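You operate a simulated robot arm through the tools that you are given. There is no shell and no other tool. Be economical: measure what you need, move in short steps, check, and stop when the job is done.

You are at the controls of a simulated two-armed robot. One attempt, no reset.

TASK
Run the washer on DRY, then put the blue rack from it on the grey mat.
Fine: START once, wait for DONE, knob to OFF before the door opens; push the basket back in and leave the door open.

The check looks at the end state, three seconds after you hand in, the way a careful person would. Anything else that was tipped, shoved, dropped, spilled or broken makes it a failure.

THE ROBOT
Two 7-joint arms with two-finger parallel grippers on one trunk, on a base that drives. Base frame: it is fixed to the floor where the robot stands at the start and does not move with it; the origin is under the middle of the robot, x ahead of it, y to its left, z up. Units: cm, degrees, N and s.
The left shoulder is at the start at [5, 16.1, 119.8], the right one opposite. With the tool pointing down near the work surface each hand reaches from about 24 to 68 cm from the robot's upright axis, wherever it stands, measured 20 degrees to its own side. Places, roughly: glass washer [80, 0, 120]; grey mat by the basin [160, -120, 90]; lower basket [80, 10, 90]; washer button [60, -10, 130]; washer door [60, -10, 110]; washer knob [50, 0, 130]. Payload 3.43 kg a hand.
The TCP of each hand is the grasp point between the finger pads, 3 cm short of the fingertips. In the tool frame z runs along the fingers and y along their closing line. Largest opening 9.4 cm; finger width 2.8, thickness 1; the body of the gripper, 5 by 9.6 cm, starts 5.5 cm behind the TCP.
Orientation is told as [roll, pitch, yaw] about the base's x, y, z axes, in that order, counted from this pose: with the fingers straight down and closing along the base's y, the tool's x points along the base's -x, its y along +y and its z along -z.

THE INTERFACE
- The arms move only by the tool step_arm. It takes "left_plan", "right_plan" or both (then of equal length, played together; a hand with none holds still); each is a list of rows, each an object of numbers (a shift or turn left out is 0, a gripper value left out holds the last): "hand": the opening, from 0 (shut) to 1 (fully open); "tx", "ty", "tz": the shift along the tool's x, y, z in mm; "wx", "wy", "wz": the turn, a rotation vector about the tool's x, y, z in degrees. In form: [{"hand": .., "tx": .., "ty": .., "tz": .., "wx": .., "wy": .., "wz": ..}, ...]. A call has 1 to 10 rows; each row shifts and turns the commanded pose from where the row before left it, along the tool's axes as they then stand. Each row takes 0.2 s and may step no farther than 5 cm and 8.6 degrees from the row before; otherwise, or with a gripper value out of range, the whole call is refused. Where a pose cannot be reached the arm comes as near as it can. A force on the tool above 40 N (or 10 N above the force at the start of the call, whichever is more), or a blocked arm, ends the call early, and 0.2 s more pass. Each finger travels about 4.5 cm/s and halts on what it meets, pressing with about 41 N; the grip force reading is that of the motor and also rises with nothing between the fingers. The clock runs only during rows and for 0.2 s after the last one: add rows that do not move to give the fingers time. It gives the time, the measured TCP pose, the force on the tool (base axes), the opening and the grip force at its end, in the units of the frame above (readings bear some noise), with the torque about the TCP (base axes, N m) and any sound that the robot's microphone picked up.
- Cameras (640 x 400 px; columns grow to the right, rows downward): "scene" is now at [9.49, -3.49, 128.47]; the picture's right is [-0.53, -0.85, 0.00], its down [-0.75, 0.47, -0.47] and it looks along [0.40, -0.25, -0.88] (base axes); focal length 214 px, centre (320, 200). "left" rides on the left gripper at [7.6, -1.4, -10.3] in its tool frame; the picture's right is [0.18, 0.98, 0.00], its down [-0.75, 0.14, -0.64] and it looks along [-0.63, 0.12, 0.77] (tool axes); focal length 243 px, centre (320, 200). "right" rides on the right gripper at [7.6, 1.4, -10.2] in its tool frame; the picture's right is [-0.18, 0.98, 0.00], its down [-0.75, -0.14, -0.64] and it looks along [-0.63, -0.12, 0.77] (tool axes); focal length 243 px, centre (320, 200). There is no depth. A picture from a camera that has moved, and an enlarged one, comes with that camera's place and axes in the base frame and with its lens.
- capture(camera): a new picture of that camera. No time passes.
- raise_lower(by): slides the trunk up (or, below 0, down) by that many cm; the arms and the scene camera ride with it, the base frame stays. It gives what a move gives, with no picture.
- drive_base(legs): drives the robot by 1 to 6 legs, each [ahead, left, turn to the left] in cm, cm and degrees, along the robot's own axes; the way and the turn of a leg run together, so that a leg with both is an arc; at most 150 cm and 180 degrees a leg. The arms and the cameras ride along, it lands a little off, and it stops where it bumps. It gives what a move gives.
- pan_tilt(pan, tilt): turns the head with the scene camera to pan (to the left, within 80 degrees either way) and tilt (down, from -29 to 69), counted from straight ahead of the robot. It gives what a move gives.
- close_up(camera, box): a new picture of the part [left, top, right, bottom] of that camera's present view, enlarged. No time passes.
- finish_job(): hands the job in; it is judged then, once.

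Go step by step. Nothing tells you exact positions but the pictures and the camera data: compare them with the known pose of the tool, close in by small moves and look again before you grip or let go. The budget is 120 turns and 108 pictures, counting those below and the enlarged ones. Unless the task says otherwise, let go and move clear before handing in, and close with one line.

The tools are called after "Emit:" as a command line: name --argument value ..., lists and objects as JSON in quotes. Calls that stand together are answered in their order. step_arm: Moves the arms, as the interface text tells. Its arguments: {"type":"object","properties":{"left_plan":{"type":"array","items":{"type":"object","properties":{"hand":{"type":"number"},"tx":{"type":"number"},"ty":{"type":"number"},"tz":{"type":"number"},"wx":{"type":"number"},"wy":{"type":"number"},"wz":{"type":"number"}}}},"right_plan":{"type":"array","items":{"type":"object","properties":{"hand":{"type":"number"},"tx":{"type":"number"},"ty":{"type":"number"},"tz":{"type":"number"},"wx":{"type":"number"},"wy":{"type":"number"},"wz":{"type":"number"}}}}},"required":[]} The other tools are called the same way: raise_lower (by) slides the trunk up or down; drive_base (legs) drives the base; pan_tilt (pan, tilt) turns the head that bears the scene camera; capture (camera) takes a picture; close_up (camera, box) takes an enlarged picture of a part of a camera's view; finish_job () hands the job in.

At the start:

```text
time: 0.0
left_ee_pos: [34.48, 4.61, 115.01]
left_orientation: [0.0, 0.1, 0.0]
left_contact_force: [-0.5, -0.4, -0.3]
left_torque: [-0.01, -0.01, 0.01]
left_gripper_width: 9.39
left_gripper_force: 0.0
right_ee_pos: [31.76, -30.83, 100.04]
right_orientation: [0.0, 0.1, 0.1]
right_contact_force: [0.4, 0.0, -0.7]
right_torque: [0.01, 0.01, 0.0]
right_gripper_width: 9.41
right_gripper_force: 0.0
trunk travel left (down, up): [-22.5, 4.2]
robot x, y, heading: [-0.03, -0.08, 0.1]
head pan, tilt: [-31.9, 61.9]
```

scene: 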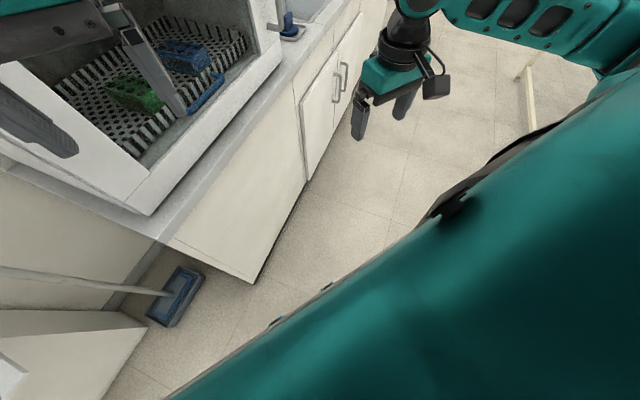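
right: 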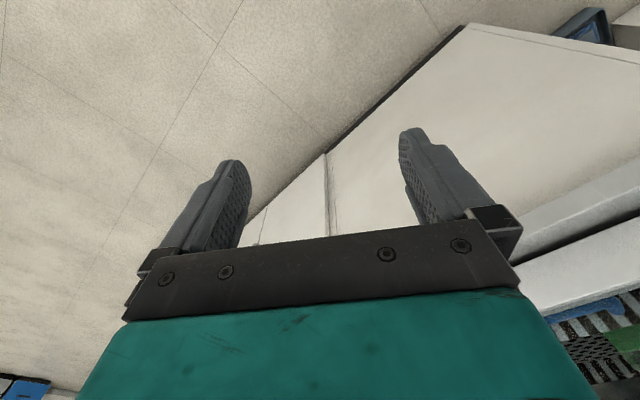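
left: 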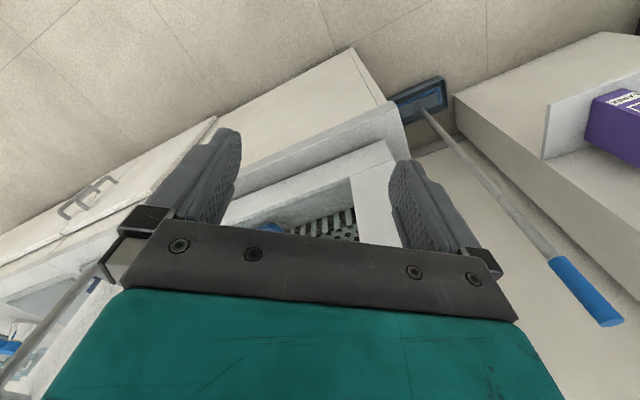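

I see the washer's interior at the upper left of the scene and the right arm out front. I'll turn the head to look straight at the washer.

Emit:
pan_tilt --pan 0 --tilt 15

Emit:
capture --camera "scene"

```text
time: 1.1
left_ee_pos: [34.43, 4.58, 115.03]
left_orientation: [0.0, 0.0, 0.0]
left_contact_force: [-0.3, -0.2, 0.7]
left_torque: [0.01, -0.01, 0.0]
left_gripper_width: 9.4
left_gripper_force: 0.1
right_ee_pos: [31.63, -30.89, 100.02]
right_orientation: [0.0, 0.0, 0.1]
right_contact_force: [0.2, -0.3, 0.3]
right_torque: [0.0, -0.02, 0.04]
right_gripper_width: 9.39
right_gripper_force: 0.0
trunk travel left (down, up): [-22.5, 4.2]
robot x, y, heading: [-0.24, 0.07, -0.1]
head pan, tilt: [0.0, 15.0]
```

```text
104 pictures are left
camera scene: at [13.35, -0.1, 135.31], right [0.0, -1.0, 0.0], down [-0.26, 0.0, -0.97], along [0.97, 0.0, -0.26], focal length 214 px, centre (320, 200)
```

scene: 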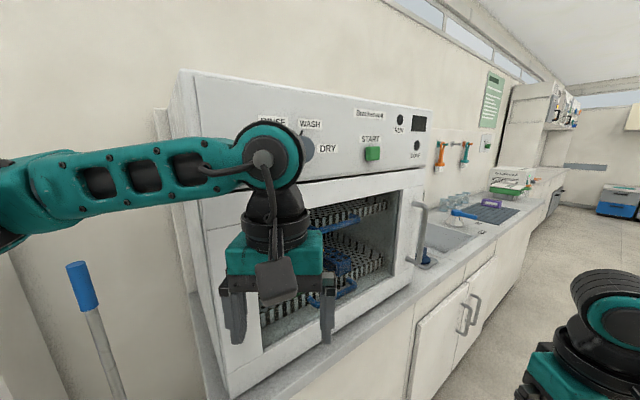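

The washer stands obliquely ahead, with knob (RINSE/WASH/DRY), START button and lamps on its top panel and a door with a handle on its right side. I'll look closer.

Emit:
close_up --camera "scene" --box '[240, 80, 460, 218]'

Emit:
close_up --camera "scene" --box '[200, 170, 460, 332]'

Emit:
close_up --camera "scene" --box '[420, 130, 580, 230]'

```text
2.90 times, centred on (350, 149) of scene
camera zoom: at [13.35, -0.1, 135.31], right [0.0, -1.0, 0.0], down [-0.26, 0.0, -0.97], along [0.97, 0.0, -0.26], focal length 622 px, centre (233, 348)
```

zoom: 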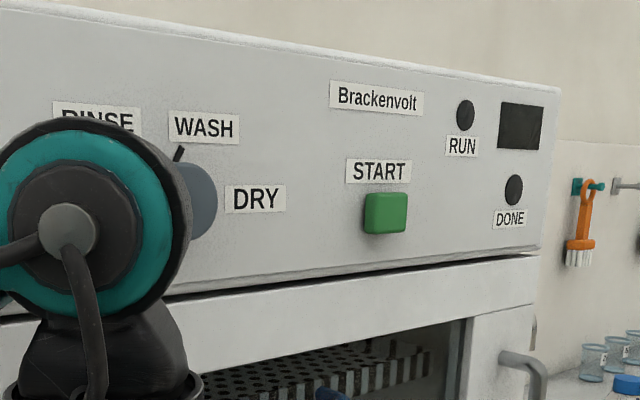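

```text
2.46 times, centred on (330, 251) of scene
camera zoom: at [13.35, -0.1, 135.31], right [0.0, -1.0, 0.0], down [-0.26, 0.0, -0.97], along [0.97, 0.0, -0.26], focal length 528 px, centre (295, 74)
```

zoom: 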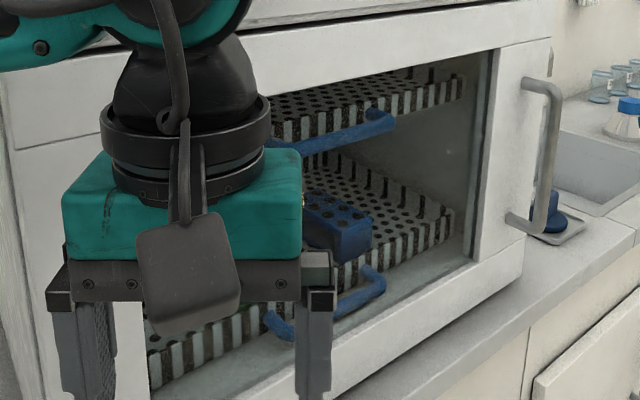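

```text
4.00 times, centred on (500, 180) of scene
camera zoom: at [13.35, -0.1, 135.31], right [0.0, -1.0, 0.0], down [-0.26, 0.0, -0.97], along [0.97, 0.0, -0.26], focal length 858 px, centre (-400, 280)
```

zoom: 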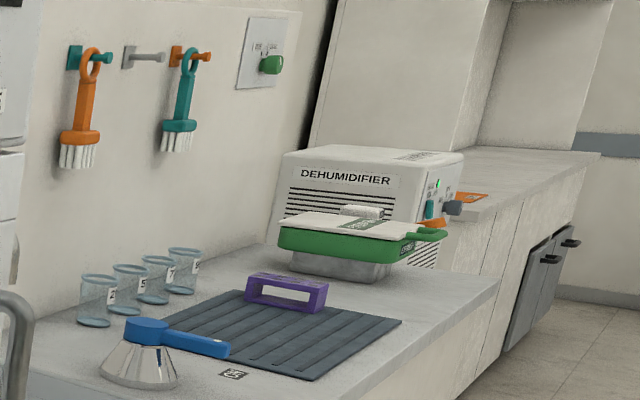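

The door is closed, the wall runs obliquely (about -55° heading). Before I turn the robot to face the washer, I'll look to the left and right for clearance.

Emit:
pan_tilt --pan 60 --tilt 35

Emit:
capture --camera "scene"

Emit:
pan_tilt --pan -60 --tilt 30

Emit:
capture --camera "scene"

```text
time: 2.5
left_ee_pos: [34.32, 4.58, 114.96]
left_orientation: [0.0, 0.0, 0.0]
left_contact_force: [-0.1, 0.4, 0.4]
left_torque: [-0.02, 0.01, 0.0]
left_gripper_width: 9.41
left_gripper_force: 0.1
right_ee_pos: [31.71, -30.78, 99.97]
right_orientation: [0.0, 0.0, 0.1]
right_contact_force: [0.2, 0.4, -0.4]
right_torque: [0.01, 0.02, -0.01]
right_gripper_width: 9.39
right_gripper_force: 0.0
trunk travel left (down, up): [-22.5, 4.2]
robot x, y, heading: [0.01, -0.09, -0.1]
head pan, tilt: [60.0, 35.0]
```

```text
100 pictures are left
camera scene: at [8.42, 7.53, 132.12], right [0.87, -0.5, 0.0], down [-0.29, -0.5, -0.82], along [0.41, 0.71, -0.57], focal length 214 px, centre (320, 200)
```

scene: 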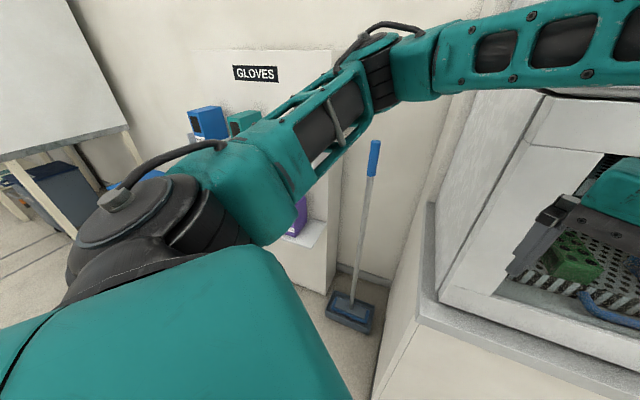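

```text
time: 4.5
left_ee_pos: [34.4, 4.41, 115.0]
left_orientation: [0.0, 0.0, 0.0]
left_contact_force: [0.5, 0.1, 0.3]
left_torque: [-0.02, 0.0, -0.01]
left_gripper_width: 9.39
left_gripper_force: 0.2
right_ee_pos: [31.6, -30.8, 99.94]
right_orientation: [0.1, 0.0, 0.1]
right_contact_force: [0.5, -0.1, 0.2]
right_torque: [0.01, 0.02, 0.02]
right_gripper_width: 9.39
right_gripper_force: 0.0
trunk travel left (down, up): [-22.5, 4.2]
robot x, y, heading: [-0.29, 0.33, -0.1]
head pan, tilt: [-60.0, 30.0]
```

```text
99 pictures are left
camera scene: at [8.54, -7.92, 132.9], right [-0.87, -0.5, 0.0], down [-0.25, 0.43, -0.87], along [0.43, -0.75, -0.5], focal length 214 px, centre (320, 200)
```

scene: 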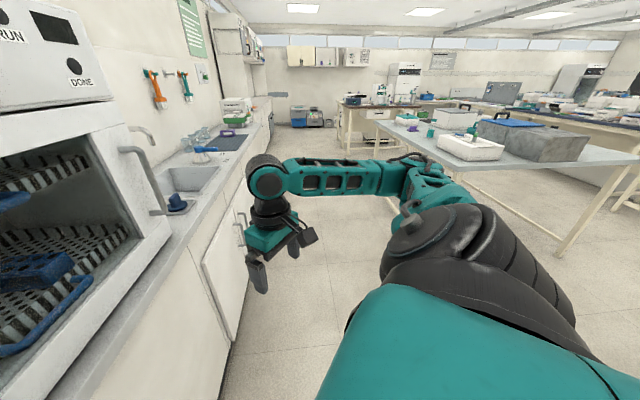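

Blue and green racks are in the lower basket; the floor to the right is free. I'll shift right and turn left about 37° to face the washer squarely.

Emit:
drive_base --legs '[[3, -40, 0], [0, 0, 37]]'

Emit:
pan_tilt --pan 0 --tilt 15

Emit:
capture --camera "scene"

```text
time: 10.3
left_ee_pos: [28.15, -16.38, 114.97]
left_orientation: [0.0, 0.0, 36.3]
left_contact_force: [0.4, -0.5, 0.3]
left_torque: [-0.02, 0.01, 0.02]
left_gripper_width: 9.4
left_gripper_force: 0.1
right_ee_pos: [46.77, -46.51, 100.03]
right_orientation: [0.0, -0.1, 36.3]
right_contact_force: [0.2, -0.3, -1.3]
right_torque: [-0.05, -0.02, 0.01]
right_gripper_width: 9.36
right_gripper_force: 0.1
trunk travel left (down, up): [-22.5, 4.2]
robot x, y, heading: [3.1, -40.54, 36.0]
head pan, tilt: [-60.0, 30.0]
```

```text
time: 11.6
left_ee_pos: [28.14, -16.45, 114.97]
left_orientation: [0.0, 0.0, 36.3]
left_contact_force: [0.2, 0.7, -0.8]
left_torque: [-0.03, -0.03, 0.0]
left_gripper_width: 9.41
left_gripper_force: 0.1
right_ee_pos: [46.68, -46.55, 99.99]
right_orientation: [0.0, 0.1, 36.3]
right_contact_force: [-0.1, -0.9, 0.2]
right_torque: [-0.01, -0.02, -0.03]
right_gripper_width: 9.42
right_gripper_force: 0.0
trunk travel left (down, up): [-22.5, 4.2]
robot x, y, heading: [2.73, -40.65, 36.4]
head pan, tilt: [0.0, 15.0]
```

```text
98 pictures are left
camera scene: at [13.79, -32.6, 135.32], right [0.59, -0.81, 0.0], down [-0.21, -0.15, -0.97], along [0.78, 0.57, -0.26], focal length 214 px, centre (320, 200)
```

scene: 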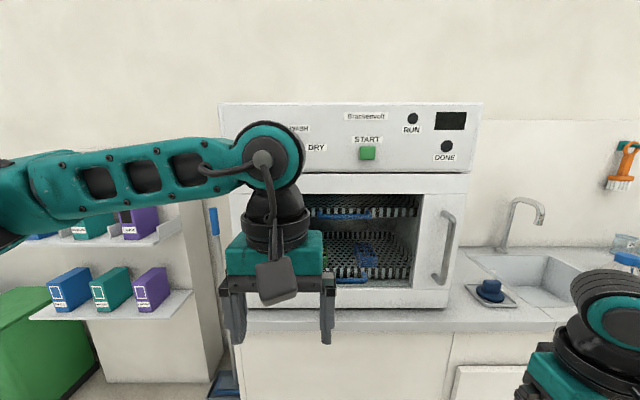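

The washer is now square in front: button ≈ [61, -11.5, 133], front face ~64 cm ahead of the robot axis. I'll move the left hand out of the view and raise the right hand, tilting its fingers to point at the panel.

Emit:
step_arm --right_plan '[{"tx": -12, "tz": -33, "wy": -8.5}, {"tx": -16.8, "tz": -30.9, "wy": -8.5}, {"tx": -21.1, "tz": -28, "wy": -8.5}, {"tx": -25, "tz": -24.6, "wy": -8.5}, {"tx": -28.4, "tz": -20.7, "wy": -8.5}, {"tx": -31.1, "tz": -16.2, "wy": -8.5}, {"tx": -33.2, "tz": -11.4, "wy": -8.5}, {"tx": -34.5, "tz": -6.4, "wy": -8.5}, {"tx": -35.1, "tz": -1.3, "wy": -8.5}, {"tx": -34.9, "tz": 4, "wy": -8.5}]' --left_plan '[{"tx": 7, "ty": 20}, {"tx": 7, "ty": 20}, {"tx": 7, "ty": 20}, {"tx": 7, "ty": 20}, {"tx": 7, "ty": 20}, {"tx": 7, "ty": 20}, {"tx": 7, "ty": 20}, {"tx": 7, "ty": 20}, {"tx": 7, "ty": 20}, {"tx": 7, "ty": 20}]'

Emit:
capture --camera "scene"

```text
time: 13.8
left_ee_pos: [10.44, -4.37, 114.99]
left_orientation: [0.1, 0.0, 36.2]
left_contact_force: [0.2, -0.3, 0.7]
left_torque: [-0.03, -0.02, 0.0]
left_gripper_width: 9.38
left_gripper_force: 0.1
right_ee_pos: [56.31, -39.2, 133.03]
right_orientation: [-1.0, -85.1, 37.3]
right_contact_force: [-0.2, 0.5, 0.6]
right_torque: [-0.01, 0.04, -0.01]
right_gripper_width: 9.41
right_gripper_force: 0.0
trunk travel left (down, up): [-22.5, 4.2]
robot x, y, heading: [2.64, -40.55, 36.5]
head pan, tilt: [0.0, 15.0]
```

```text
97 pictures are left
camera scene: at [13.75, -32.56, 135.32], right [0.59, -0.81, 0.0], down [-0.21, -0.15, -0.97], along [0.78, 0.57, -0.26], focal length 214 px, centre (320, 200)
```

scene: 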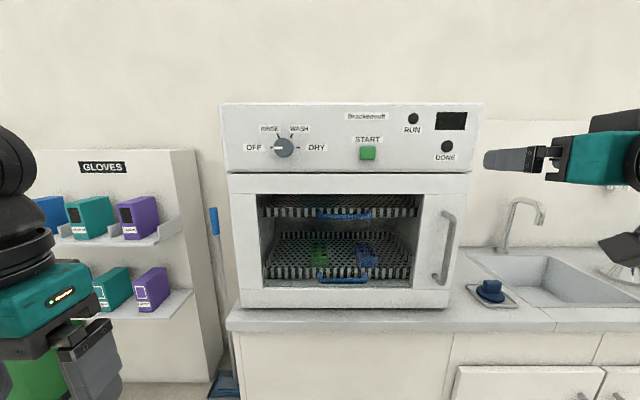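

Emit:
close_up --camera "scene" --box '[220, 95, 380, 195]'

Emit:
close_up --camera "scene" --box '[230, 170, 480, 326]'

```text
4.00 times, centred on (300, 145) of scene
camera zoom: at [13.75, -32.56, 135.32], right [0.59, -0.81, 0.0], down [-0.21, -0.15, -0.97], along [0.78, 0.57, -0.26], focal length 858 px, centre (400, 420)
```

zoom: 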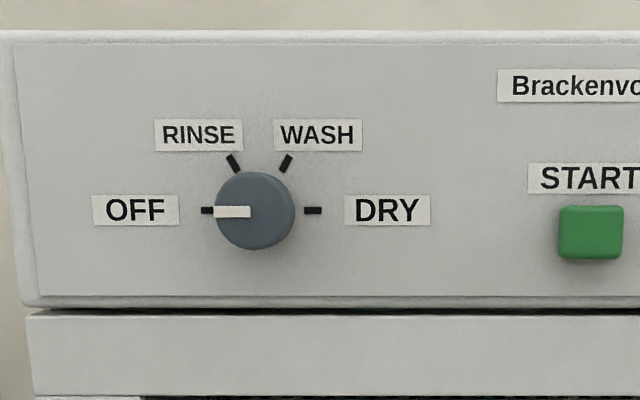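

```text
2.56 times, centred on (355, 248) of scene
camera zoom: at [13.75, -32.56, 135.32], right [0.59, -0.81, 0.0], down [-0.21, -0.15, -0.97], along [0.78, 0.57, -0.26], focal length 549 px, centre (230, 77)
```

zoom: 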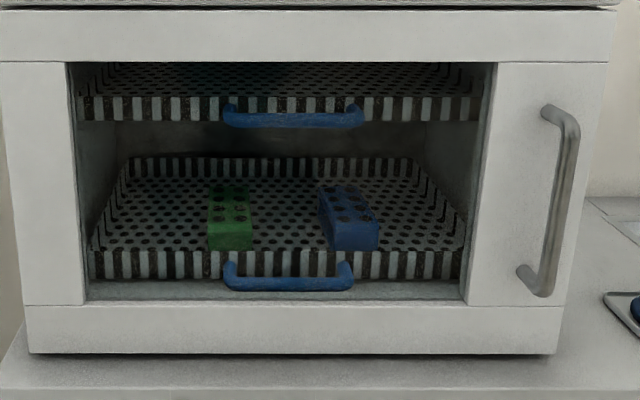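

The knob points at OFF; DRY is half a turn clockwise, both racks are visible in the lower basket (blue at right). I'll drive a bit closer and to the left so the knob and button are both within the right hand's reach, and level the hand.

Emit:
drive_base --legs '[[7, 15, 0]]'

Emit:
step_arm --right_plan '[{"wy": -5}, {"hand": 1}]'

Emit:
capture --camera "scene"

Emit:
capture --camera "right"

```text
time: 15.7
left_ee_pos: [7.27, 11.95, 114.95]
left_orientation: [0.0, 0.1, 36.4]
left_contact_force: [0.2, -0.7, 0.2]
left_torque: [-0.02, -0.05, 0.02]
left_gripper_width: 9.39
left_gripper_force: 0.1
right_ee_pos: [53.07, -22.98, 132.94]
right_orientation: [-0.7, -85.0, 36.9]
right_contact_force: [-0.5, 0.4, -0.4]
right_torque: [0.02, -0.02, -0.04]
right_gripper_width: 9.38
right_gripper_force: 0.1
trunk travel left (down, up): [-22.5, 4.2]
robot x, y, heading: [-0.45, -24.18, 36.0]
head pan, tilt: [0.0, 15.0]
```

```text
time: 16.3
left_ee_pos: [7.2, 11.82, 115.02]
left_orientation: [-0.1, 0.0, 36.5]
left_contact_force: [-0.2, 0.1, 0.0]
left_torque: [-0.01, 0.0, 0.02]
left_gripper_width: 9.39
left_gripper_force: 0.0
right_ee_pos: [53.08, -23.01, 132.92]
right_orientation: [-162.1, -89.8, -161.6]
right_contact_force: [-0.4, -0.1, 0.2]
right_torque: [0.01, 0.0, -0.04]
right_gripper_width: 9.39
right_gripper_force: 0.1
trunk travel left (down, up): [-22.5, 4.2]
robot x, y, heading: [-0.3, -24.3, 36.3]
head pan, tilt: [0.0, 15.0]
```

```text
94 pictures are left
camera scene: at [10.59, -16.34, 135.32], right [0.59, -0.81, 0.0], down [-0.21, -0.15, -0.97], along [0.78, 0.57, -0.26], focal length 214 px, centre (320, 200)
```

scene: 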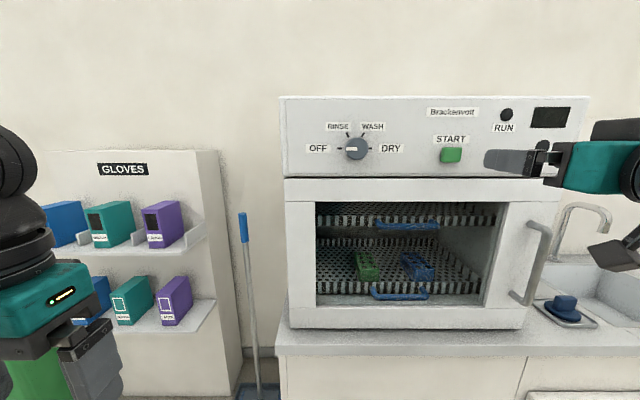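

```text
93 pictures are left
camera right: at [44.04, -27.91, 125.46], right [-0.58, 0.79, 0.18], down [-0.43, -0.49, 0.75], along [0.69, 0.36, 0.63], focal length 243 px, centre (320, 200)
```

right: 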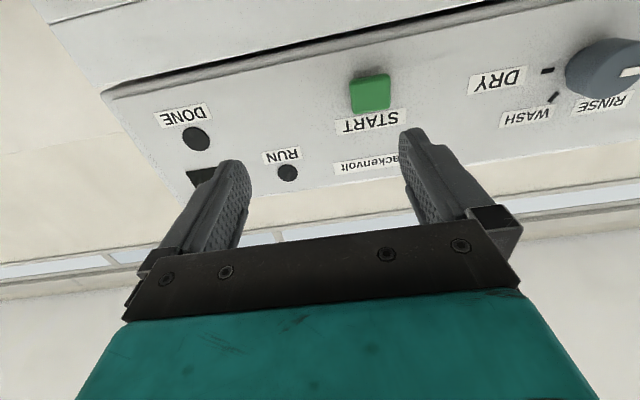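

The knob's front centre triangulates to about [48.9, 3.2, 134.3], the button to [61.1, -11.5, 133]. I'll bring the right hand in front of the knob and start pre-rotating the wrist counter-clockwise.

Emit:
step_arm --right_plan '[{"ty": 47.2, "tx": -3}, {"ty": 47.2, "tx": -3}, {"ty": 47.2, "tx": -3}, {"ty": 47.2, "tx": -3}, {"ty": 47.2, "tx": -2}, {"wz": -8.5}, {"wz": -8.5}, {"wz": -8.5}, {"wz": -8.5}, {"wz": -8.5}]'

Emit:
step_arm --right_plan '[{"wz": -8.5}, {"wz": -8.5}, {"wz": -8.5}, {"wz": -8.5}, {"wz": -8.5}]'

Emit:
capture --camera "right"

Emit:
capture --camera "scene"

```text
time: 18.5
left_ee_pos: [7.24, 11.77, 115.09]
left_orientation: [0.0, 0.0, 36.4]
left_contact_force: [-0.1, 0.6, 0.0]
left_torque: [0.0, -0.02, -0.01]
left_gripper_width: 9.39
left_gripper_force: 0.0
right_ee_pos: [39.13, -4.05, 134.44]
right_orientation: [-90.0, -47.4, 126.4]
right_contact_force: [0.0, 0.1, 0.5]
right_torque: [-0.02, 0.0, 0.01]
right_gripper_width: 9.39
right_gripper_force: 0.0
trunk travel left (down, up): [-22.5, 4.2]
robot x, y, heading: [-0.03, -23.9, 36.2]
head pan, tilt: [0.0, 15.0]
```

```text
time: 19.7
left_ee_pos: [7.3, 11.87, 115.03]
left_orientation: [0.0, -0.1, 36.4]
left_contact_force: [0.0, 0.5, 0.0]
left_torque: [-0.01, 0.04, -0.02]
left_gripper_width: 9.41
left_gripper_force: 0.1
right_ee_pos: [39.07, -4.15, 134.46]
right_orientation: [-90.1, -4.7, 126.5]
right_contact_force: [0.7, -0.5, -0.6]
right_torque: [0.02, 0.01, 0.02]
right_gripper_width: 9.4
right_gripper_force: 0.0
trunk travel left (down, up): [-22.5, 4.2]
robot x, y, heading: [-0.26, -24.1, 36.0]
head pan, tilt: [0.0, 15.0]
```

```text
92 pictures are left
camera right: at [35.29, -16.04, 132.41], right [-0.16, 0.21, -0.96], down [-0.96, 0.21, 0.2], along [0.25, 0.95, 0.17], focal length 243 px, centre (320, 200)
```

right: 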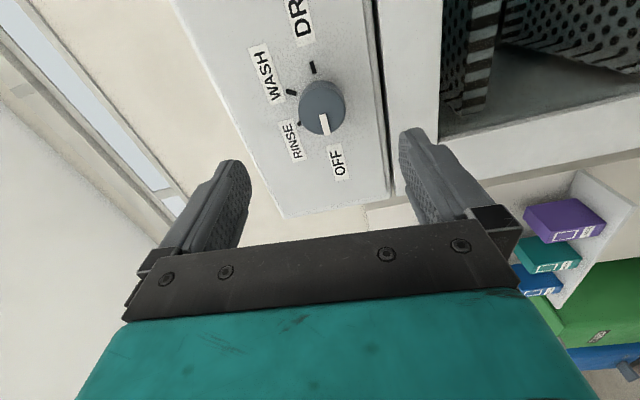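

```text
91 pictures are left
camera scene: at [10.59, -16.35, 135.32], right [0.59, -0.81, 0.0], down [-0.21, -0.15, -0.97], along [0.78, 0.57, -0.26], focal length 214 px, centre (320, 200)
```

scene: 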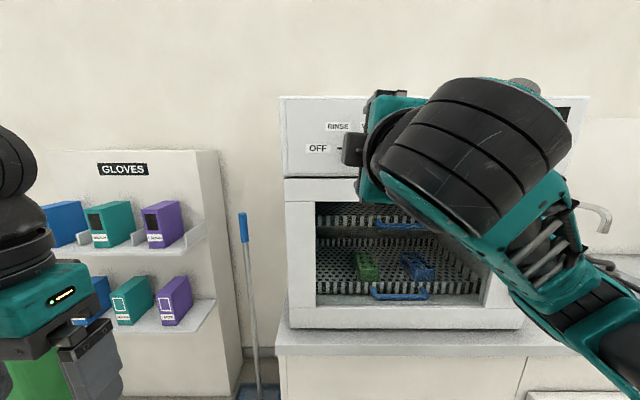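

The hand is aligned with the knob to within a few mm, ~9 cm in front of it. I'll advance so the tips straddle the knob and close.

Emit:
step_arm --right_plan '[{"tz": 35}, {"tz": 35}, {"tz": 25}, {"tz": 12}]'

Emit:
capture --camera "right"

```text
time: 20.7
left_ee_pos: [7.19, 11.9, 115.13]
left_orientation: [-0.1, 0.0, 36.4]
left_contact_force: [0.6, -1.0, -0.4]
left_torque: [0.04, -0.01, 0.0]
left_gripper_width: 9.39
left_gripper_force: 0.0
right_ee_pos: [47.62, 2.24, 134.37]
right_orientation: [-90.0, -4.8, 126.4]
right_contact_force: [0.2, -0.7, -0.7]
right_torque: [-0.01, 0.02, 0.03]
right_gripper_width: 9.38
right_gripper_force: 0.1
trunk travel left (down, up): [-22.5, 4.2]
robot x, y, heading: [-0.23, -24.34, 36.3]
head pan, tilt: [0.0, 15.0]
```

```text
90 pictures are left
camera right: at [43.9, -9.75, 132.44], right [-0.16, 0.22, -0.96], down [-0.96, 0.21, 0.21], along [0.25, 0.95, 0.17], focal length 243 px, centre (320, 200)
```

right: 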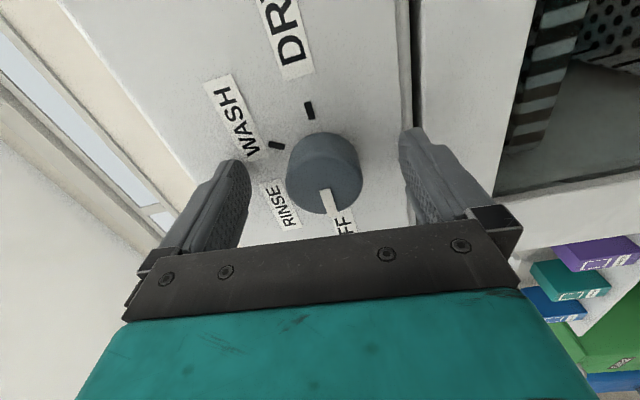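

The knob sits centred between the pads. Closing now.

Emit:
step_arm --right_plan '[{"hand": 0.3}, {"hand": 0.3}, {"hand": 0.3}, {"hand": 0.3}, {"hand": 0.3}]'

Emit:
capture --camera "right"

```text
time: 21.9
left_ee_pos: [7.27, 11.93, 114.89]
left_orientation: [0.0, 0.0, 36.4]
left_contact_force: [0.3, 0.4, -0.5]
left_torque: [0.03, -0.02, -0.03]
left_gripper_width: 9.41
left_gripper_force: 0.0
right_ee_pos: [47.59, 2.24, 134.26]
right_orientation: [-89.8, -4.9, 126.4]
right_contact_force: [-5.5, -2.3, -16.5]
right_torque: [0.4, -0.52, -0.22]
right_gripper_width: 4.17
right_gripper_force: 45.1
trunk travel left (down, up): [-22.5, 4.2]
robot x, y, heading: [-0.22, -24.52, 36.2]
head pan, tilt: [0.0, 15.0]
```

```text
89 pictures are left
camera right: at [43.88, -9.72, 132.28], right [-0.16, 0.21, -0.96], down [-0.95, 0.21, 0.21], along [0.25, 0.95, 0.17], focal length 243 px, centre (320, 200)
```

right: 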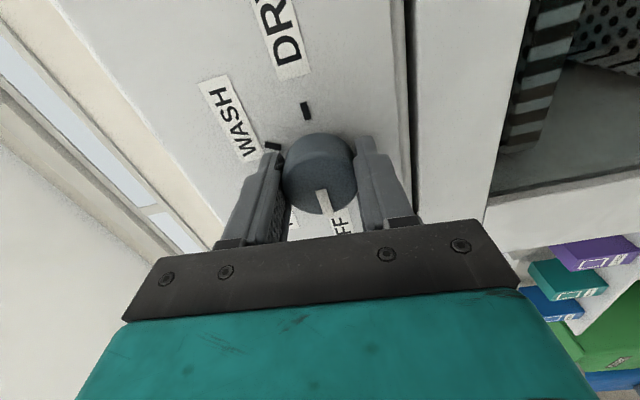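

The knob is gripped (4.2 cm). I'll ease the offset by 2 mm and twist clockwise.

Emit:
step_arm --right_plan '[{"ty": 2}, {"wz": 8.5}, {"wz": 8.5}, {"wz": 8.5}, {"wz": 8.5}]'

Emit:
capture --camera "right"

```text
time: 23.1
left_ee_pos: [7.18, 11.9, 114.97]
left_orientation: [0.1, 0.0, 36.2]
left_contact_force: [0.0, 0.2, -0.1]
left_torque: [0.0, -0.01, 0.0]
left_gripper_width: 9.38
left_gripper_force: 0.1
right_ee_pos: [47.72, 2.19, 134.12]
right_orientation: [-90.2, -39.1, 126.4]
right_contact_force: [-5.5, 0.2, -8.3]
right_torque: [0.64, -0.89, -0.55]
right_gripper_width: 4.15
right_gripper_force: 44.8
trunk travel left (down, up): [-22.5, 4.2]
robot x, y, heading: [-0.39, -24.01, 36.6]
head pan, tilt: [0.0, 15.0]
```

```text
88 pictures are left
camera right: at [42.43, -7.71, 128.34], right [-0.45, 0.61, -0.65], down [-0.81, 0.02, 0.58], along [0.37, 0.79, 0.49], focal length 243 px, centre (320, 200)
```

right: 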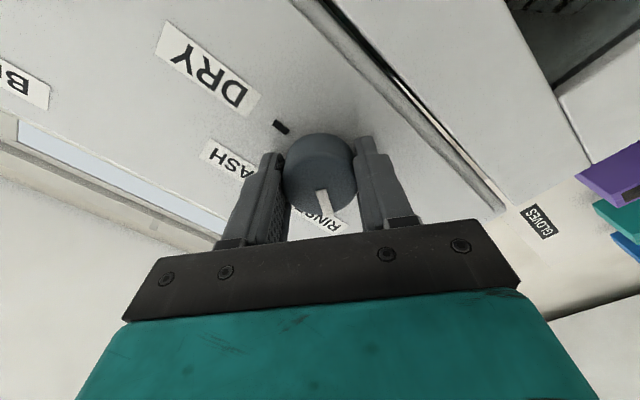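

The knob turns with the hand without slipping. Continuing clockwise.

Emit:
step_arm --right_plan '[{"wz": 8.5}, {"wz": 8.5}, {"wz": 8.5}, {"wz": 8.5}, {"wz": 8.5}, {"wz": 8.5}, {"wz": 8.5}, {"wz": 8.5}]'

Emit:
capture --camera "right"

```text
time: 24.9
left_ee_pos: [7.13, 11.74, 115.1]
left_orientation: [0.0, -0.1, 36.4]
left_contact_force: [0.3, 0.0, -0.4]
left_torque: [0.0, 0.02, -0.05]
left_gripper_width: 9.4
left_gripper_force: 0.2
right_ee_pos: [47.7, 2.31, 134.17]
right_orientation: [89.7, -73.0, -53.4]
right_contact_force: [-13.3, -3.6, -15.6]
right_torque: [-0.03, 0.03, -0.87]
right_gripper_width: 4.18
right_gripper_force: 44.7
trunk travel left (down, up): [-22.5, 4.2]
robot x, y, heading: [0.03, -24.41, 36.4]
head pan, tilt: [0.0, 15.0]
```

```text
87 pictures are left
camera right: at [37.28, -0.72, 127.42], right [-0.52, 0.71, 0.46], down [-0.31, -0.67, 0.68], along [0.8, 0.21, 0.57], focal length 243 px, centre (320, 200)
```

right: 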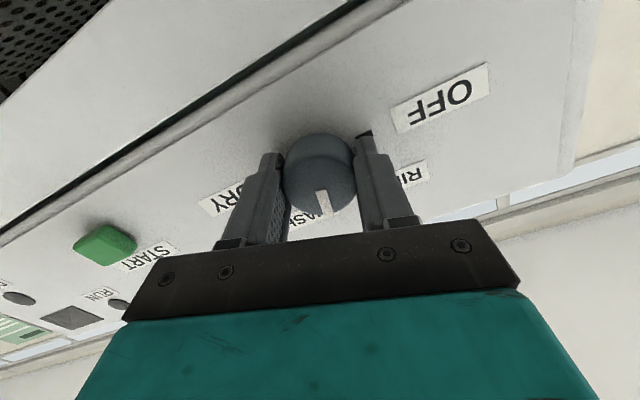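

Now past WASH, about 100° turned. Continuing to DRY.

Emit:
step_arm --right_plan '[{"wz": 8.5}, {"wz": 8.5}, {"wz": 8.5}, {"wz": 8.5}, {"wz": 8.5}, {"wz": 8.5}, {"wz": 8.5}, {"wz": 8.5}, {"wz": 8.5}, {"wz": 3}]'

Emit:
capture --camera "right"

```text
time: 27.1
left_ee_pos: [7.21, 11.91, 114.98]
left_orientation: [-0.1, -0.1, 36.4]
left_contact_force: [0.3, 0.1, 0.7]
left_torque: [-0.01, -0.03, 0.0]
left_gripper_width: 9.36
left_gripper_force: 0.0
right_ee_pos: [47.67, 2.32, 134.28]
right_orientation: [90.0, 6.5, -53.5]
right_contact_force: [-5.7, 1.4, -5.6]
right_torque: [-0.77, 0.54, -0.19]
right_gripper_width: 4.15
right_gripper_force: 45.2
trunk travel left (down, up): [-22.5, 4.2]
robot x, y, heading: [-0.51, -24.44, 36.2]
head pan, tilt: [0.0, 15.0]
```

```text
86 pictures are left
camera right: at [35.05, 2.33, 136.58], right [0.17, -0.24, 0.96], down [-0.08, -0.97, -0.23], along [0.98, -0.04, -0.19], focal length 243 px, centre (320, 200)
```

right: 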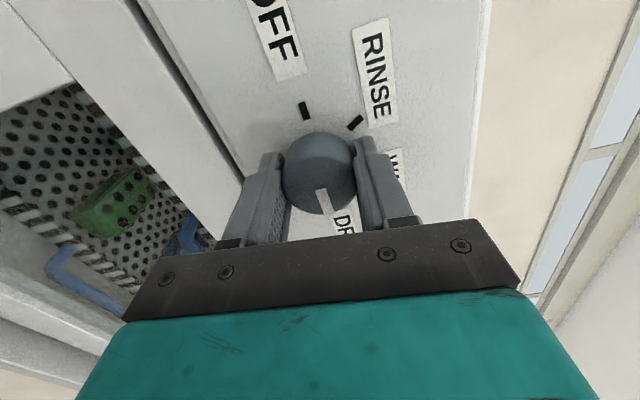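

The pointer now faces DRY as it did OFF before. I'll open and back out, then check.

Emit:
step_arm --right_plan '[{"hand": 1}, {"hand": 1}, {"hand": 1}, {"hand": 1}, {"tz": -35}, {"tz": -40}, {"tz": -35}, {"hand": 0, "tz": -20}]'

Emit:
capture --camera "right"

```text
time: 28.9
left_ee_pos: [7.19, 11.89, 115.01]
left_orientation: [0.1, 0.1, 36.4]
left_contact_force: [0.3, 0.8, -0.7]
left_torque: [0.0, 0.0, 0.01]
left_gripper_width: 9.41
left_gripper_force: 0.0
right_ee_pos: [37.14, -5.26, 134.12]
right_orientation: [89.8, 6.4, -53.5]
right_contact_force: [-0.2, 1.2, 0.7]
right_torque: [0.04, -0.01, -0.02]
right_gripper_width: 5.92
right_gripper_force: 0.1
trunk travel left (down, up): [-22.5, 4.2]
robot x, y, heading: [-0.29, -23.86, 36.3]
head pan, tilt: [0.0, 15.0]
```

```text
85 pictures are left
camera right: at [24.55, -5.35, 136.54], right [0.18, -0.24, 0.96], down [-0.08, -0.97, -0.22], along [0.98, -0.04, -0.19], focal length 243 px, centre (320, 200)
```

right: 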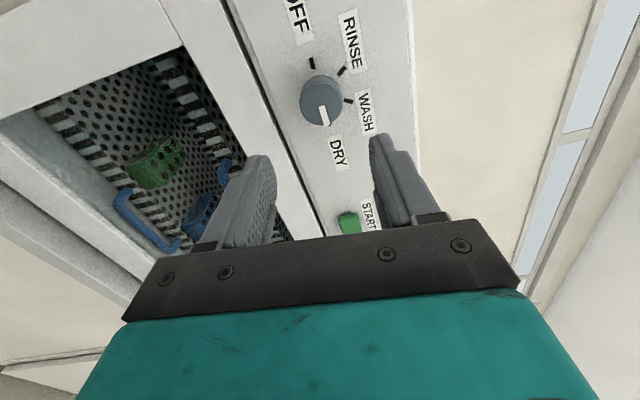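

The knob is on DRY. Now I'll move the shut fingers in front of the START button and check the alignment.

Emit:
step_arm --right_plan '[{"tx": -48, "ty": 2.5, "hand": 0}, {"tx": -48, "ty": 2.5}, {"tx": -48, "ty": 2.5}, {"tx": -48, "ty": 2.3}, {"tz": 45}, {"tz": 45}]'

Emit:
capture --camera "right"

Emit:
capture --camera "scene"

```text
time: 30.3
left_ee_pos: [7.31, 11.81, 115.01]
left_orientation: [0.0, -0.1, 36.5]
left_contact_force: [0.5, 0.0, 0.0]
left_torque: [-0.02, -0.01, 0.0]
left_gripper_width: 9.39
left_gripper_force: 0.0
right_ee_pos: [56.14, -15.3, 132.73]
right_orientation: [90.1, 6.5, -53.6]
right_contact_force: [0.7, -0.1, -0.8]
right_torque: [0.04, 0.01, 0.02]
right_gripper_width: 0.0
right_gripper_force: 32.5
right hand out of reach, approached as far as the arm can: row 3
trunk travel left (down, up): [-22.5, 4.2]
robot x, y, heading: [-0.28, -24.4, 36.2]
head pan, tilt: [0.0, 15.0]
```

```text
84 pictures are left
camera right: at [43.52, -15.35, 135.2], right [0.17, -0.24, 0.96], down [-0.08, -0.97, -0.23], along [0.98, -0.04, -0.19], focal length 243 px, centre (320, 200)
```

right: 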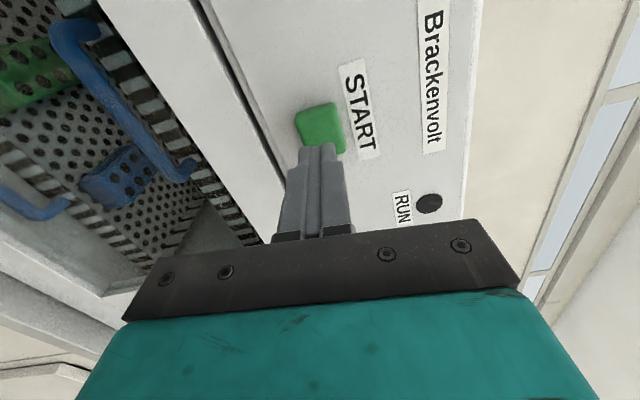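

```text
83 pictures are left
camera scene: at [10.63, -16.33, 135.31], right [0.59, -0.81, 0.0], down [-0.21, -0.15, -0.97], along [0.78, 0.57, -0.26], focal length 214 px, centre (320, 200)
```

scene: 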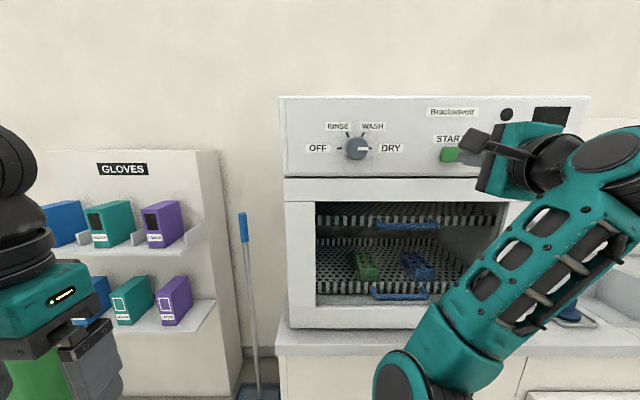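

Fingertips are about 3 cm in front of the START button and aligned. Pressing once, gently.

Emit:
step_arm --right_plan '[{"tz": 15}, {"tz": 12}, {"tz": 5}, {"tz": 5}]'

Emit:
close_up --camera "right" --box '[240, 50, 480, 250]'

```text
time: 31.3
left_ee_pos: [6.92, 11.68, 115.09]
left_orientation: [0.0, -0.2, 36.2]
left_contact_force: [0.4, -0.2, -0.5]
left_torque: [-0.01, 0.01, -0.03]
left_gripper_width: 9.38
left_gripper_force: 0.0
right_ee_pos: [58.78, -13.31, 133.11]
right_orientation: [90.1, 6.5, -53.6]
right_contact_force: [-20.1, -12.8, -11.3]
right_torque: [-0.2, 0.25, -0.02]
right_gripper_width: 0.04
right_gripper_force: 32.5
trunk travel left (down, up): [-22.5, 4.2]
robot x, y, heading: [-0.29, -24.11, 36.2]
head pan, tilt: [0.0, 15.0]
heard: click
```

```text
2.00 times, centred on (360, 150) of right
camera zoom: at [46.2, -13.43, 135.53], right [0.17, -0.24, 0.96], down [-0.08, -0.97, -0.23], along [0.98, -0.04, -0.19], focal length 485 px, centre (240, 300)
```

zoom: 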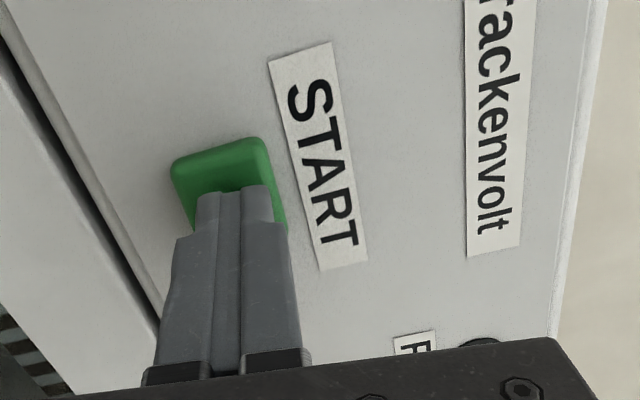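

A click was heard with ~25 N of press. I'll back off and look at the lamps.

Emit:
step_arm --right_plan '[{"tz": -20}, {"tz": -40}, {"tz": -40}]'

Emit:
capture --camera "right"

Emit:
close_up --camera "scene" --box '[280, 90, 600, 290]'

```text
time: 32.1
left_ee_pos: [7.21, 11.84, 115.04]
left_orientation: [0.0, 0.1, 36.4]
left_contact_force: [0.0, 1.0, -0.2]
left_torque: [-0.02, 0.01, 0.02]
left_gripper_width: 9.37
left_gripper_force: 0.0
right_ee_pos: [50.9, -19.07, 133.01]
right_orientation: [90.1, 6.4, -53.6]
right_contact_force: [-1.7, 0.2, 0.8]
right_torque: [-0.01, -0.01, -0.02]
right_gripper_width: 0.02
right_gripper_force: 33.2
trunk travel left (down, up): [-22.5, 4.2]
robot x, y, heading: [-0.33, -24.3, 36.5]
head pan, tilt: [0.0, 15.0]
```

```text
81 pictures are left
camera right: at [38.31, -19.12, 135.36], right [0.17, -0.24, 0.96], down [-0.08, -0.97, -0.22], along [0.98, -0.04, -0.19], focal length 243 px, centre (320, 200)
```

right: 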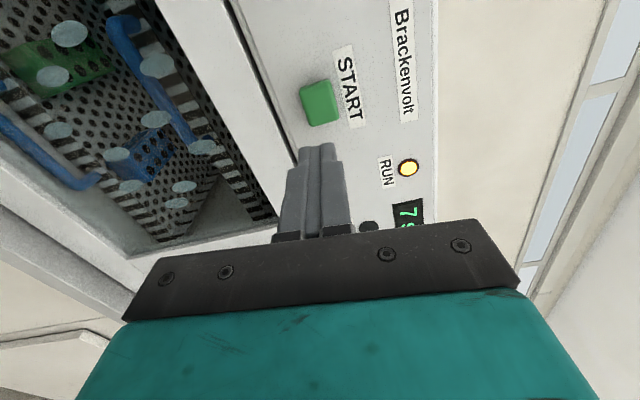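

```text
2.00 times, centred on (440, 190) of scene
camera zoom: at [10.56, -16.36, 135.33], right [0.59, -0.81, 0.0], down [-0.21, -0.15, -0.97], along [0.78, 0.57, -0.26], focal length 429 px, centre (80, 220)
```

zoom: 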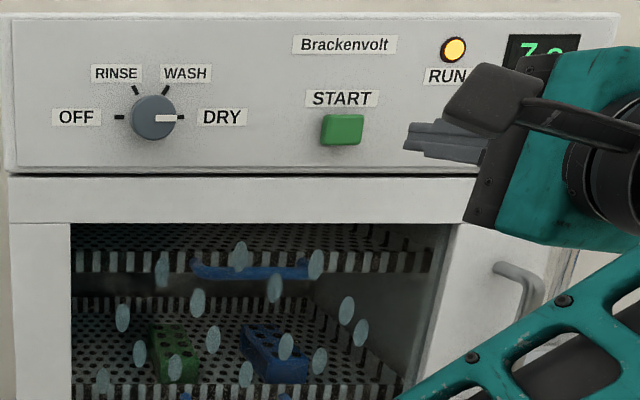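

RUN is lit with 7 s left. While waiting I'll bring the opened hand back in front of the knob.

Emit:
step_arm --right_plan '[{"tx": 48, "ty": -2.2, "hand": 1}, {"tx": 48, "ty": -2.2}, {"tx": 48, "ty": -2.2}, {"tx": 48, "ty": -2.2}, {}, {}, {}, {}, {}, {}]'

Emit:
step_arm --right_plan '[{}, {}, {}, {}, {}, {}, {}, {}, {}, {}]'

Emit:
step_arm --right_plan '[{}, {}, {}, {}, {}, {}, {}, {}, {}, {}]'

Emit:
step_arm --right_plan '[{}, {}, {}, {}, {}, {}, {}, {}, {}, {}]'

Emit:
capture --camera "scene"

Emit:
capture --camera "right"

```text
time: 34.3
left_ee_pos: [7.26, 11.79, 114.99]
left_orientation: [0.0, -0.1, 36.5]
left_contact_force: [0.0, -0.4, 0.1]
left_torque: [-0.01, 0.02, 0.03]
left_gripper_width: 9.38
left_gripper_force: 0.1
right_ee_pos: [39.72, -3.68, 134.29]
right_orientation: [90.0, 6.3, -53.5]
right_contact_force: [0.9, -1.0, -0.2]
right_torque: [0.03, -0.01, -0.03]
right_gripper_width: 9.38
right_gripper_force: 0.0
trunk travel left (down, up): [-22.5, 4.2]
robot x, y, heading: [-0.49, -23.95, 36.4]
head pan, tilt: [0.0, 15.0]
```

```text
time: 36.5
left_ee_pos: [7.32, 11.88, 114.91]
left_orientation: [0.1, -0.1, 36.4]
left_contact_force: [0.1, -0.4, 0.3]
left_torque: [0.01, 0.02, 0.0]
left_gripper_width: 9.4
left_gripper_force: 0.0
right_ee_pos: [39.68, -3.71, 134.35]
right_orientation: [90.0, 6.5, -53.6]
right_contact_force: [-1.0, -0.6, 0.1]
right_torque: [0.0, 0.01, -0.01]
right_gripper_width: 9.39
right_gripper_force: 0.1
trunk travel left (down, up): [-22.5, 4.2]
robot x, y, heading: [-0.41, -23.92, 36.4]
head pan, tilt: [0.0, 15.0]
```

```text
time: 38.7
left_ee_pos: [7.22, 11.75, 114.96]
left_orientation: [0.0, 0.0, 36.4]
left_contact_force: [-0.7, 0.1, -0.1]
left_torque: [0.01, 0.03, -0.03]
left_gripper_width: 9.42
left_gripper_force: 0.2
right_ee_pos: [39.6, -3.59, 134.34]
right_orientation: [90.0, 6.5, -53.7]
right_contact_force: [0.1, 0.4, -0.8]
right_torque: [-0.02, 0.0, -0.01]
right_gripper_width: 9.42
right_gripper_force: 0.0
trunk travel left (down, up): [-22.5, 4.2]
robot x, y, heading: [-0.27, -24.39, 36.2]
head pan, tilt: [0.0, 15.0]
```

```text
time: 40.9
left_ee_pos: [7.22, 11.88, 114.97]
left_orientation: [0.0, 0.0, 36.3]
left_contact_force: [-0.3, 0.1, -0.6]
left_torque: [0.01, -0.02, -0.02]
left_gripper_width: 9.39
left_gripper_force: 0.1
right_ee_pos: [39.69, -3.67, 134.38]
right_orientation: [90.0, 6.6, -53.6]
right_contact_force: [0.1, 0.0, 0.8]
right_torque: [0.01, 0.02, -0.01]
right_gripper_width: 9.39
right_gripper_force: 0.0
trunk travel left (down, up): [-22.5, 4.2]
robot x, y, heading: [-0.02, -24.2, 36.4]
head pan, tilt: [0.0, 15.0]
```

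```text
79 pictures are left
camera scene: at [10.6, -16.34, 135.32], right [0.59, -0.81, 0.0], down [-0.21, -0.15, -0.97], along [0.78, 0.57, -0.26], focal length 214 px, centre (320, 200)
```

scene: 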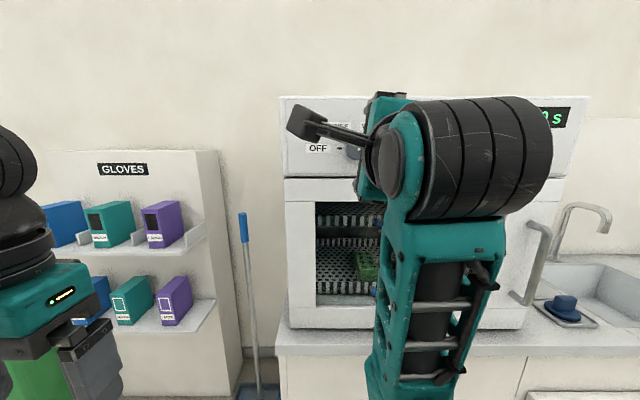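

```text
78 pictures are left
camera right: at [27.08, -3.67, 136.73], right [0.17, -0.24, 0.96], down [-0.08, -0.97, -0.23], along [0.98, -0.04, -0.19], focal length 243 px, centre (320, 200)
```

right: 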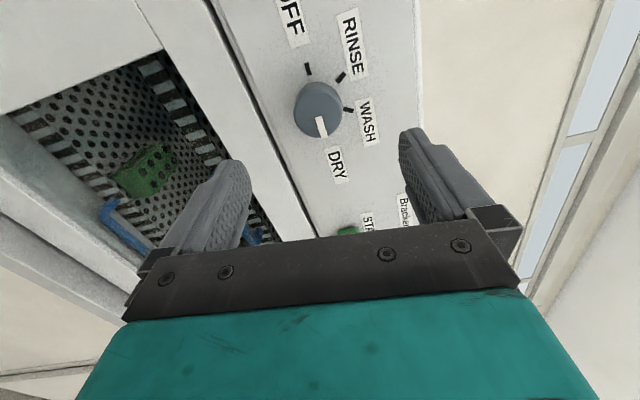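

The display shows 0 s but the arm hides the DONE lamp; I'll shift the hand aside briefly to see it.

Emit:
step_arm --right_plan '[{"tx": 45}, {"tx": 45}, {"tx": 45}]'

Emit:
close_up --camera "scene" --box '[280, 90, 600, 290]'

```text
time: 41.7
left_ee_pos: [7.13, 11.91, 115.07]
left_orientation: [0.0, 0.1, 36.4]
left_contact_force: [1.0, 0.8, -0.7]
left_torque: [0.01, 0.04, -0.01]
left_gripper_width: 9.39
left_gripper_force: 0.0
right_ee_pos: [31.54, 7.1, 135.79]
right_orientation: [90.0, 6.6, -53.6]
right_contact_force: [-0.7, 0.1, 0.0]
right_torque: [-0.02, 0.01, 0.0]
right_gripper_width: 9.42
right_gripper_force: 0.1
trunk travel left (down, up): [-22.5, 4.2]
robot x, y, heading: [-0.11, -23.86, 36.0]
head pan, tilt: [0.0, 15.0]
```

```text
2.00 times, centred on (440, 190) of scene
camera zoom: at [10.56, -16.3, 135.31], right [0.59, -0.81, 0.0], down [-0.21, -0.15, -0.97], along [0.78, 0.57, -0.26], focal length 429 px, centre (80, 220)
```

zoom: 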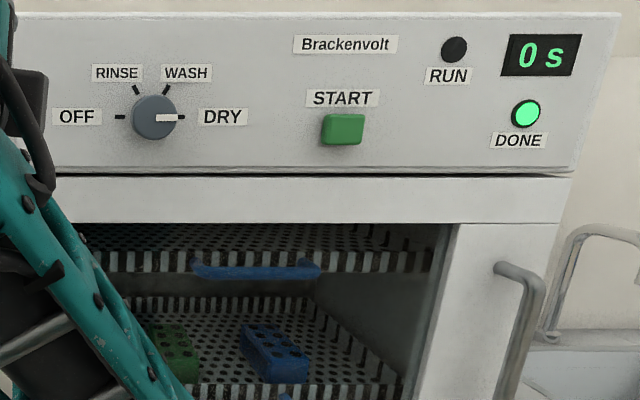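

DONE is lit. Now the knob back to OFF: return, advance onto the knob and close.

Emit:
step_arm --right_plan '[{"tx": -45}, {"tx": -45}, {"tx": -45}, {"tz": 35}, {"tz": 35}, {"tz": 28}]'

Emit:
step_arm --right_plan '[{"hand": 0.3}, {"hand": 0.3}, {"hand": 0.3}, {"hand": 0.3}, {"hand": 0.3}]'

Emit:
capture --camera "right"

```text
time: 43.1
left_ee_pos: [7.29, 11.91, 115.06]
left_orientation: [0.0, 0.0, 36.5]
left_contact_force: [-0.4, -0.8, -0.1]
left_torque: [0.03, -0.02, 0.03]
left_gripper_width: 9.41
left_gripper_force: 0.1
right_ee_pos: [47.31, 2.17, 134.46]
right_orientation: [90.0, 6.6, -53.5]
right_contact_force: [0.2, 0.0, -0.2]
right_torque: [-0.01, 0.02, -0.02]
right_gripper_width: 9.39
right_gripper_force: 0.0
trunk travel left (down, up): [-22.5, 4.2]
robot x, y, heading: [-0.03, -24.17, 36.3]
head pan, tilt: [0.0, 15.0]
```

```text
time: 44.3
left_ee_pos: [7.24, 11.91, 114.99]
left_orientation: [-0.1, -0.1, 36.3]
left_contact_force: [-1.1, -0.1, -0.7]
left_torque: [0.04, 0.01, 0.0]
left_gripper_width: 9.39
left_gripper_force: 0.1
right_ee_pos: [47.34, 2.19, 134.3]
right_orientation: [89.6, 6.4, -53.6]
right_contact_force: [-9.2, -3.7, -21.7]
right_torque: [0.42, -0.53, -0.03]
right_gripper_width: 4.19
right_gripper_force: 45.1
trunk travel left (down, up): [-22.5, 4.2]
robot x, y, heading: [-0.25, -23.97, 36.3]
head pan, tilt: [0.0, 15.0]
```

```text
76 pictures are left
camera right: at [34.76, 2.19, 136.66], right [0.18, -0.23, 0.96], down [-0.08, -0.97, -0.22], along [0.98, -0.04, -0.19], focal length 243 px, centre (320, 200)
```

right: 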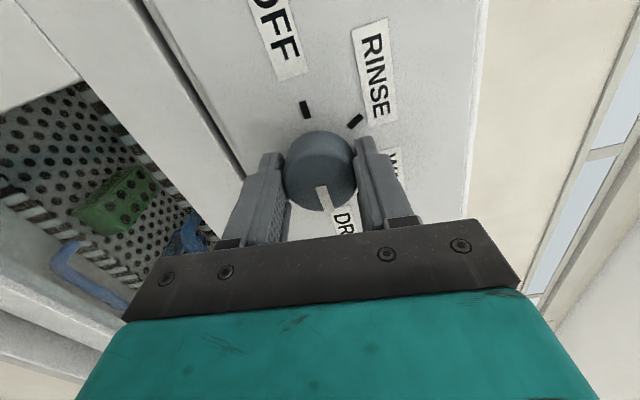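

Gripped. Easing 2 mm down and twisting counter-clockwise back to OFF.

Emit:
step_arm --right_plan '[{"ty": -2}, {"wz": -8.5}, {"wz": -8.5}, {"wz": -8.5}, {"wz": -8.5}, {"wz": -8.5}, {"wz": -8.5}, {"wz": -8.5}]'

Emit:
step_arm --right_plan '[{"wz": -8.5}, {"wz": -8.5}, {"wz": -8.5}, {"wz": -8.5}, {"wz": -8.5}, {"wz": -8.5}, {"wz": -8.5}]'

Emit:
step_arm --right_plan '[{"wz": -8.5}, {"wz": -8.5}, {"wz": -8.5}, {"wz": -8.5}, {"wz": -8.5}, {"wz": -8.5}, {"wz": -8.5}, {"wz": -3}]'

Emit:
capture --camera "right"

```text
time: 46.1
left_ee_pos: [7.21, 11.84, 115.07]
left_orientation: [0.0, 0.0, 36.4]
left_contact_force: [-0.1, -0.5, 0.1]
left_torque: [0.04, -0.01, 0.0]
left_gripper_width: 9.39
left_gripper_force: 0.1
right_ee_pos: [47.36, 2.33, 134.28]
right_orientation: [89.7, -53.2, -53.5]
right_contact_force: [-10.9, -6.3, -13.2]
right_torque: [-0.74, 1.06, -0.37]
right_gripper_width: 4.13
right_gripper_force: 45.5
trunk travel left (down, up): [-22.5, 4.2]
robot x, y, heading: [-0.11, -24.14, 36.0]
head pan, tilt: [0.0, 15.0]
```

```text
time: 47.7
left_ee_pos: [7.16, 11.85, 115.04]
left_orientation: [0.0, 0.0, 36.4]
left_contact_force: [0.2, 0.2, -1.0]
left_torque: [0.0, 0.0, 0.04]
left_gripper_width: 9.4
left_gripper_force: 0.1
right_ee_pos: [47.35, 2.19, 134.39]
right_orientation: [-89.8, -67.3, 126.3]
right_contact_force: [-13.3, -7.5, -21.3]
right_torque: [0.49, -0.61, -0.55]
right_gripper_width: 4.12
right_gripper_force: 44.7
trunk travel left (down, up): [-22.5, 4.2]
robot x, y, heading: [-0.05, -24.27, 36.4]
head pan, tilt: [0.0, 15.0]
```

```text
time: 49.5
left_ee_pos: [7.16, 11.84, 115.03]
left_orientation: [0.0, 0.0, 36.4]
left_contact_force: [0.2, -0.5, 0.7]
left_torque: [0.01, 0.03, 0.03]
left_gripper_width: 9.41
left_gripper_force: 0.0
right_ee_pos: [47.52, 2.19, 134.27]
right_orientation: [-89.8, -4.8, 126.5]
right_contact_force: [-10.5, -3.8, -20.7]
right_torque: [0.9, 0.22, -0.08]
right_gripper_width: 4.16
right_gripper_force: 44.5
trunk travel left (down, up): [-22.5, 4.2]
robot x, y, heading: [-0.11, -24.2, 36.5]
head pan, tilt: [0.0, 15.0]
```

```text
75 pictures are left
camera right: at [43.65, -9.75, 132.27], right [-0.16, 0.21, -0.96], down [-0.96, 0.21, 0.21], along [0.25, 0.95, 0.17], focal length 243 px, centre (320, 200)
```

right: 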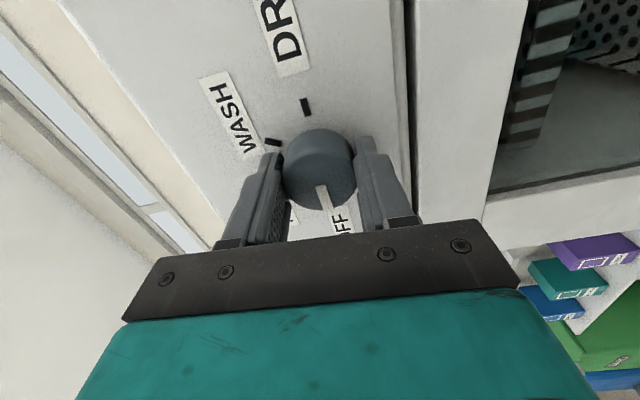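

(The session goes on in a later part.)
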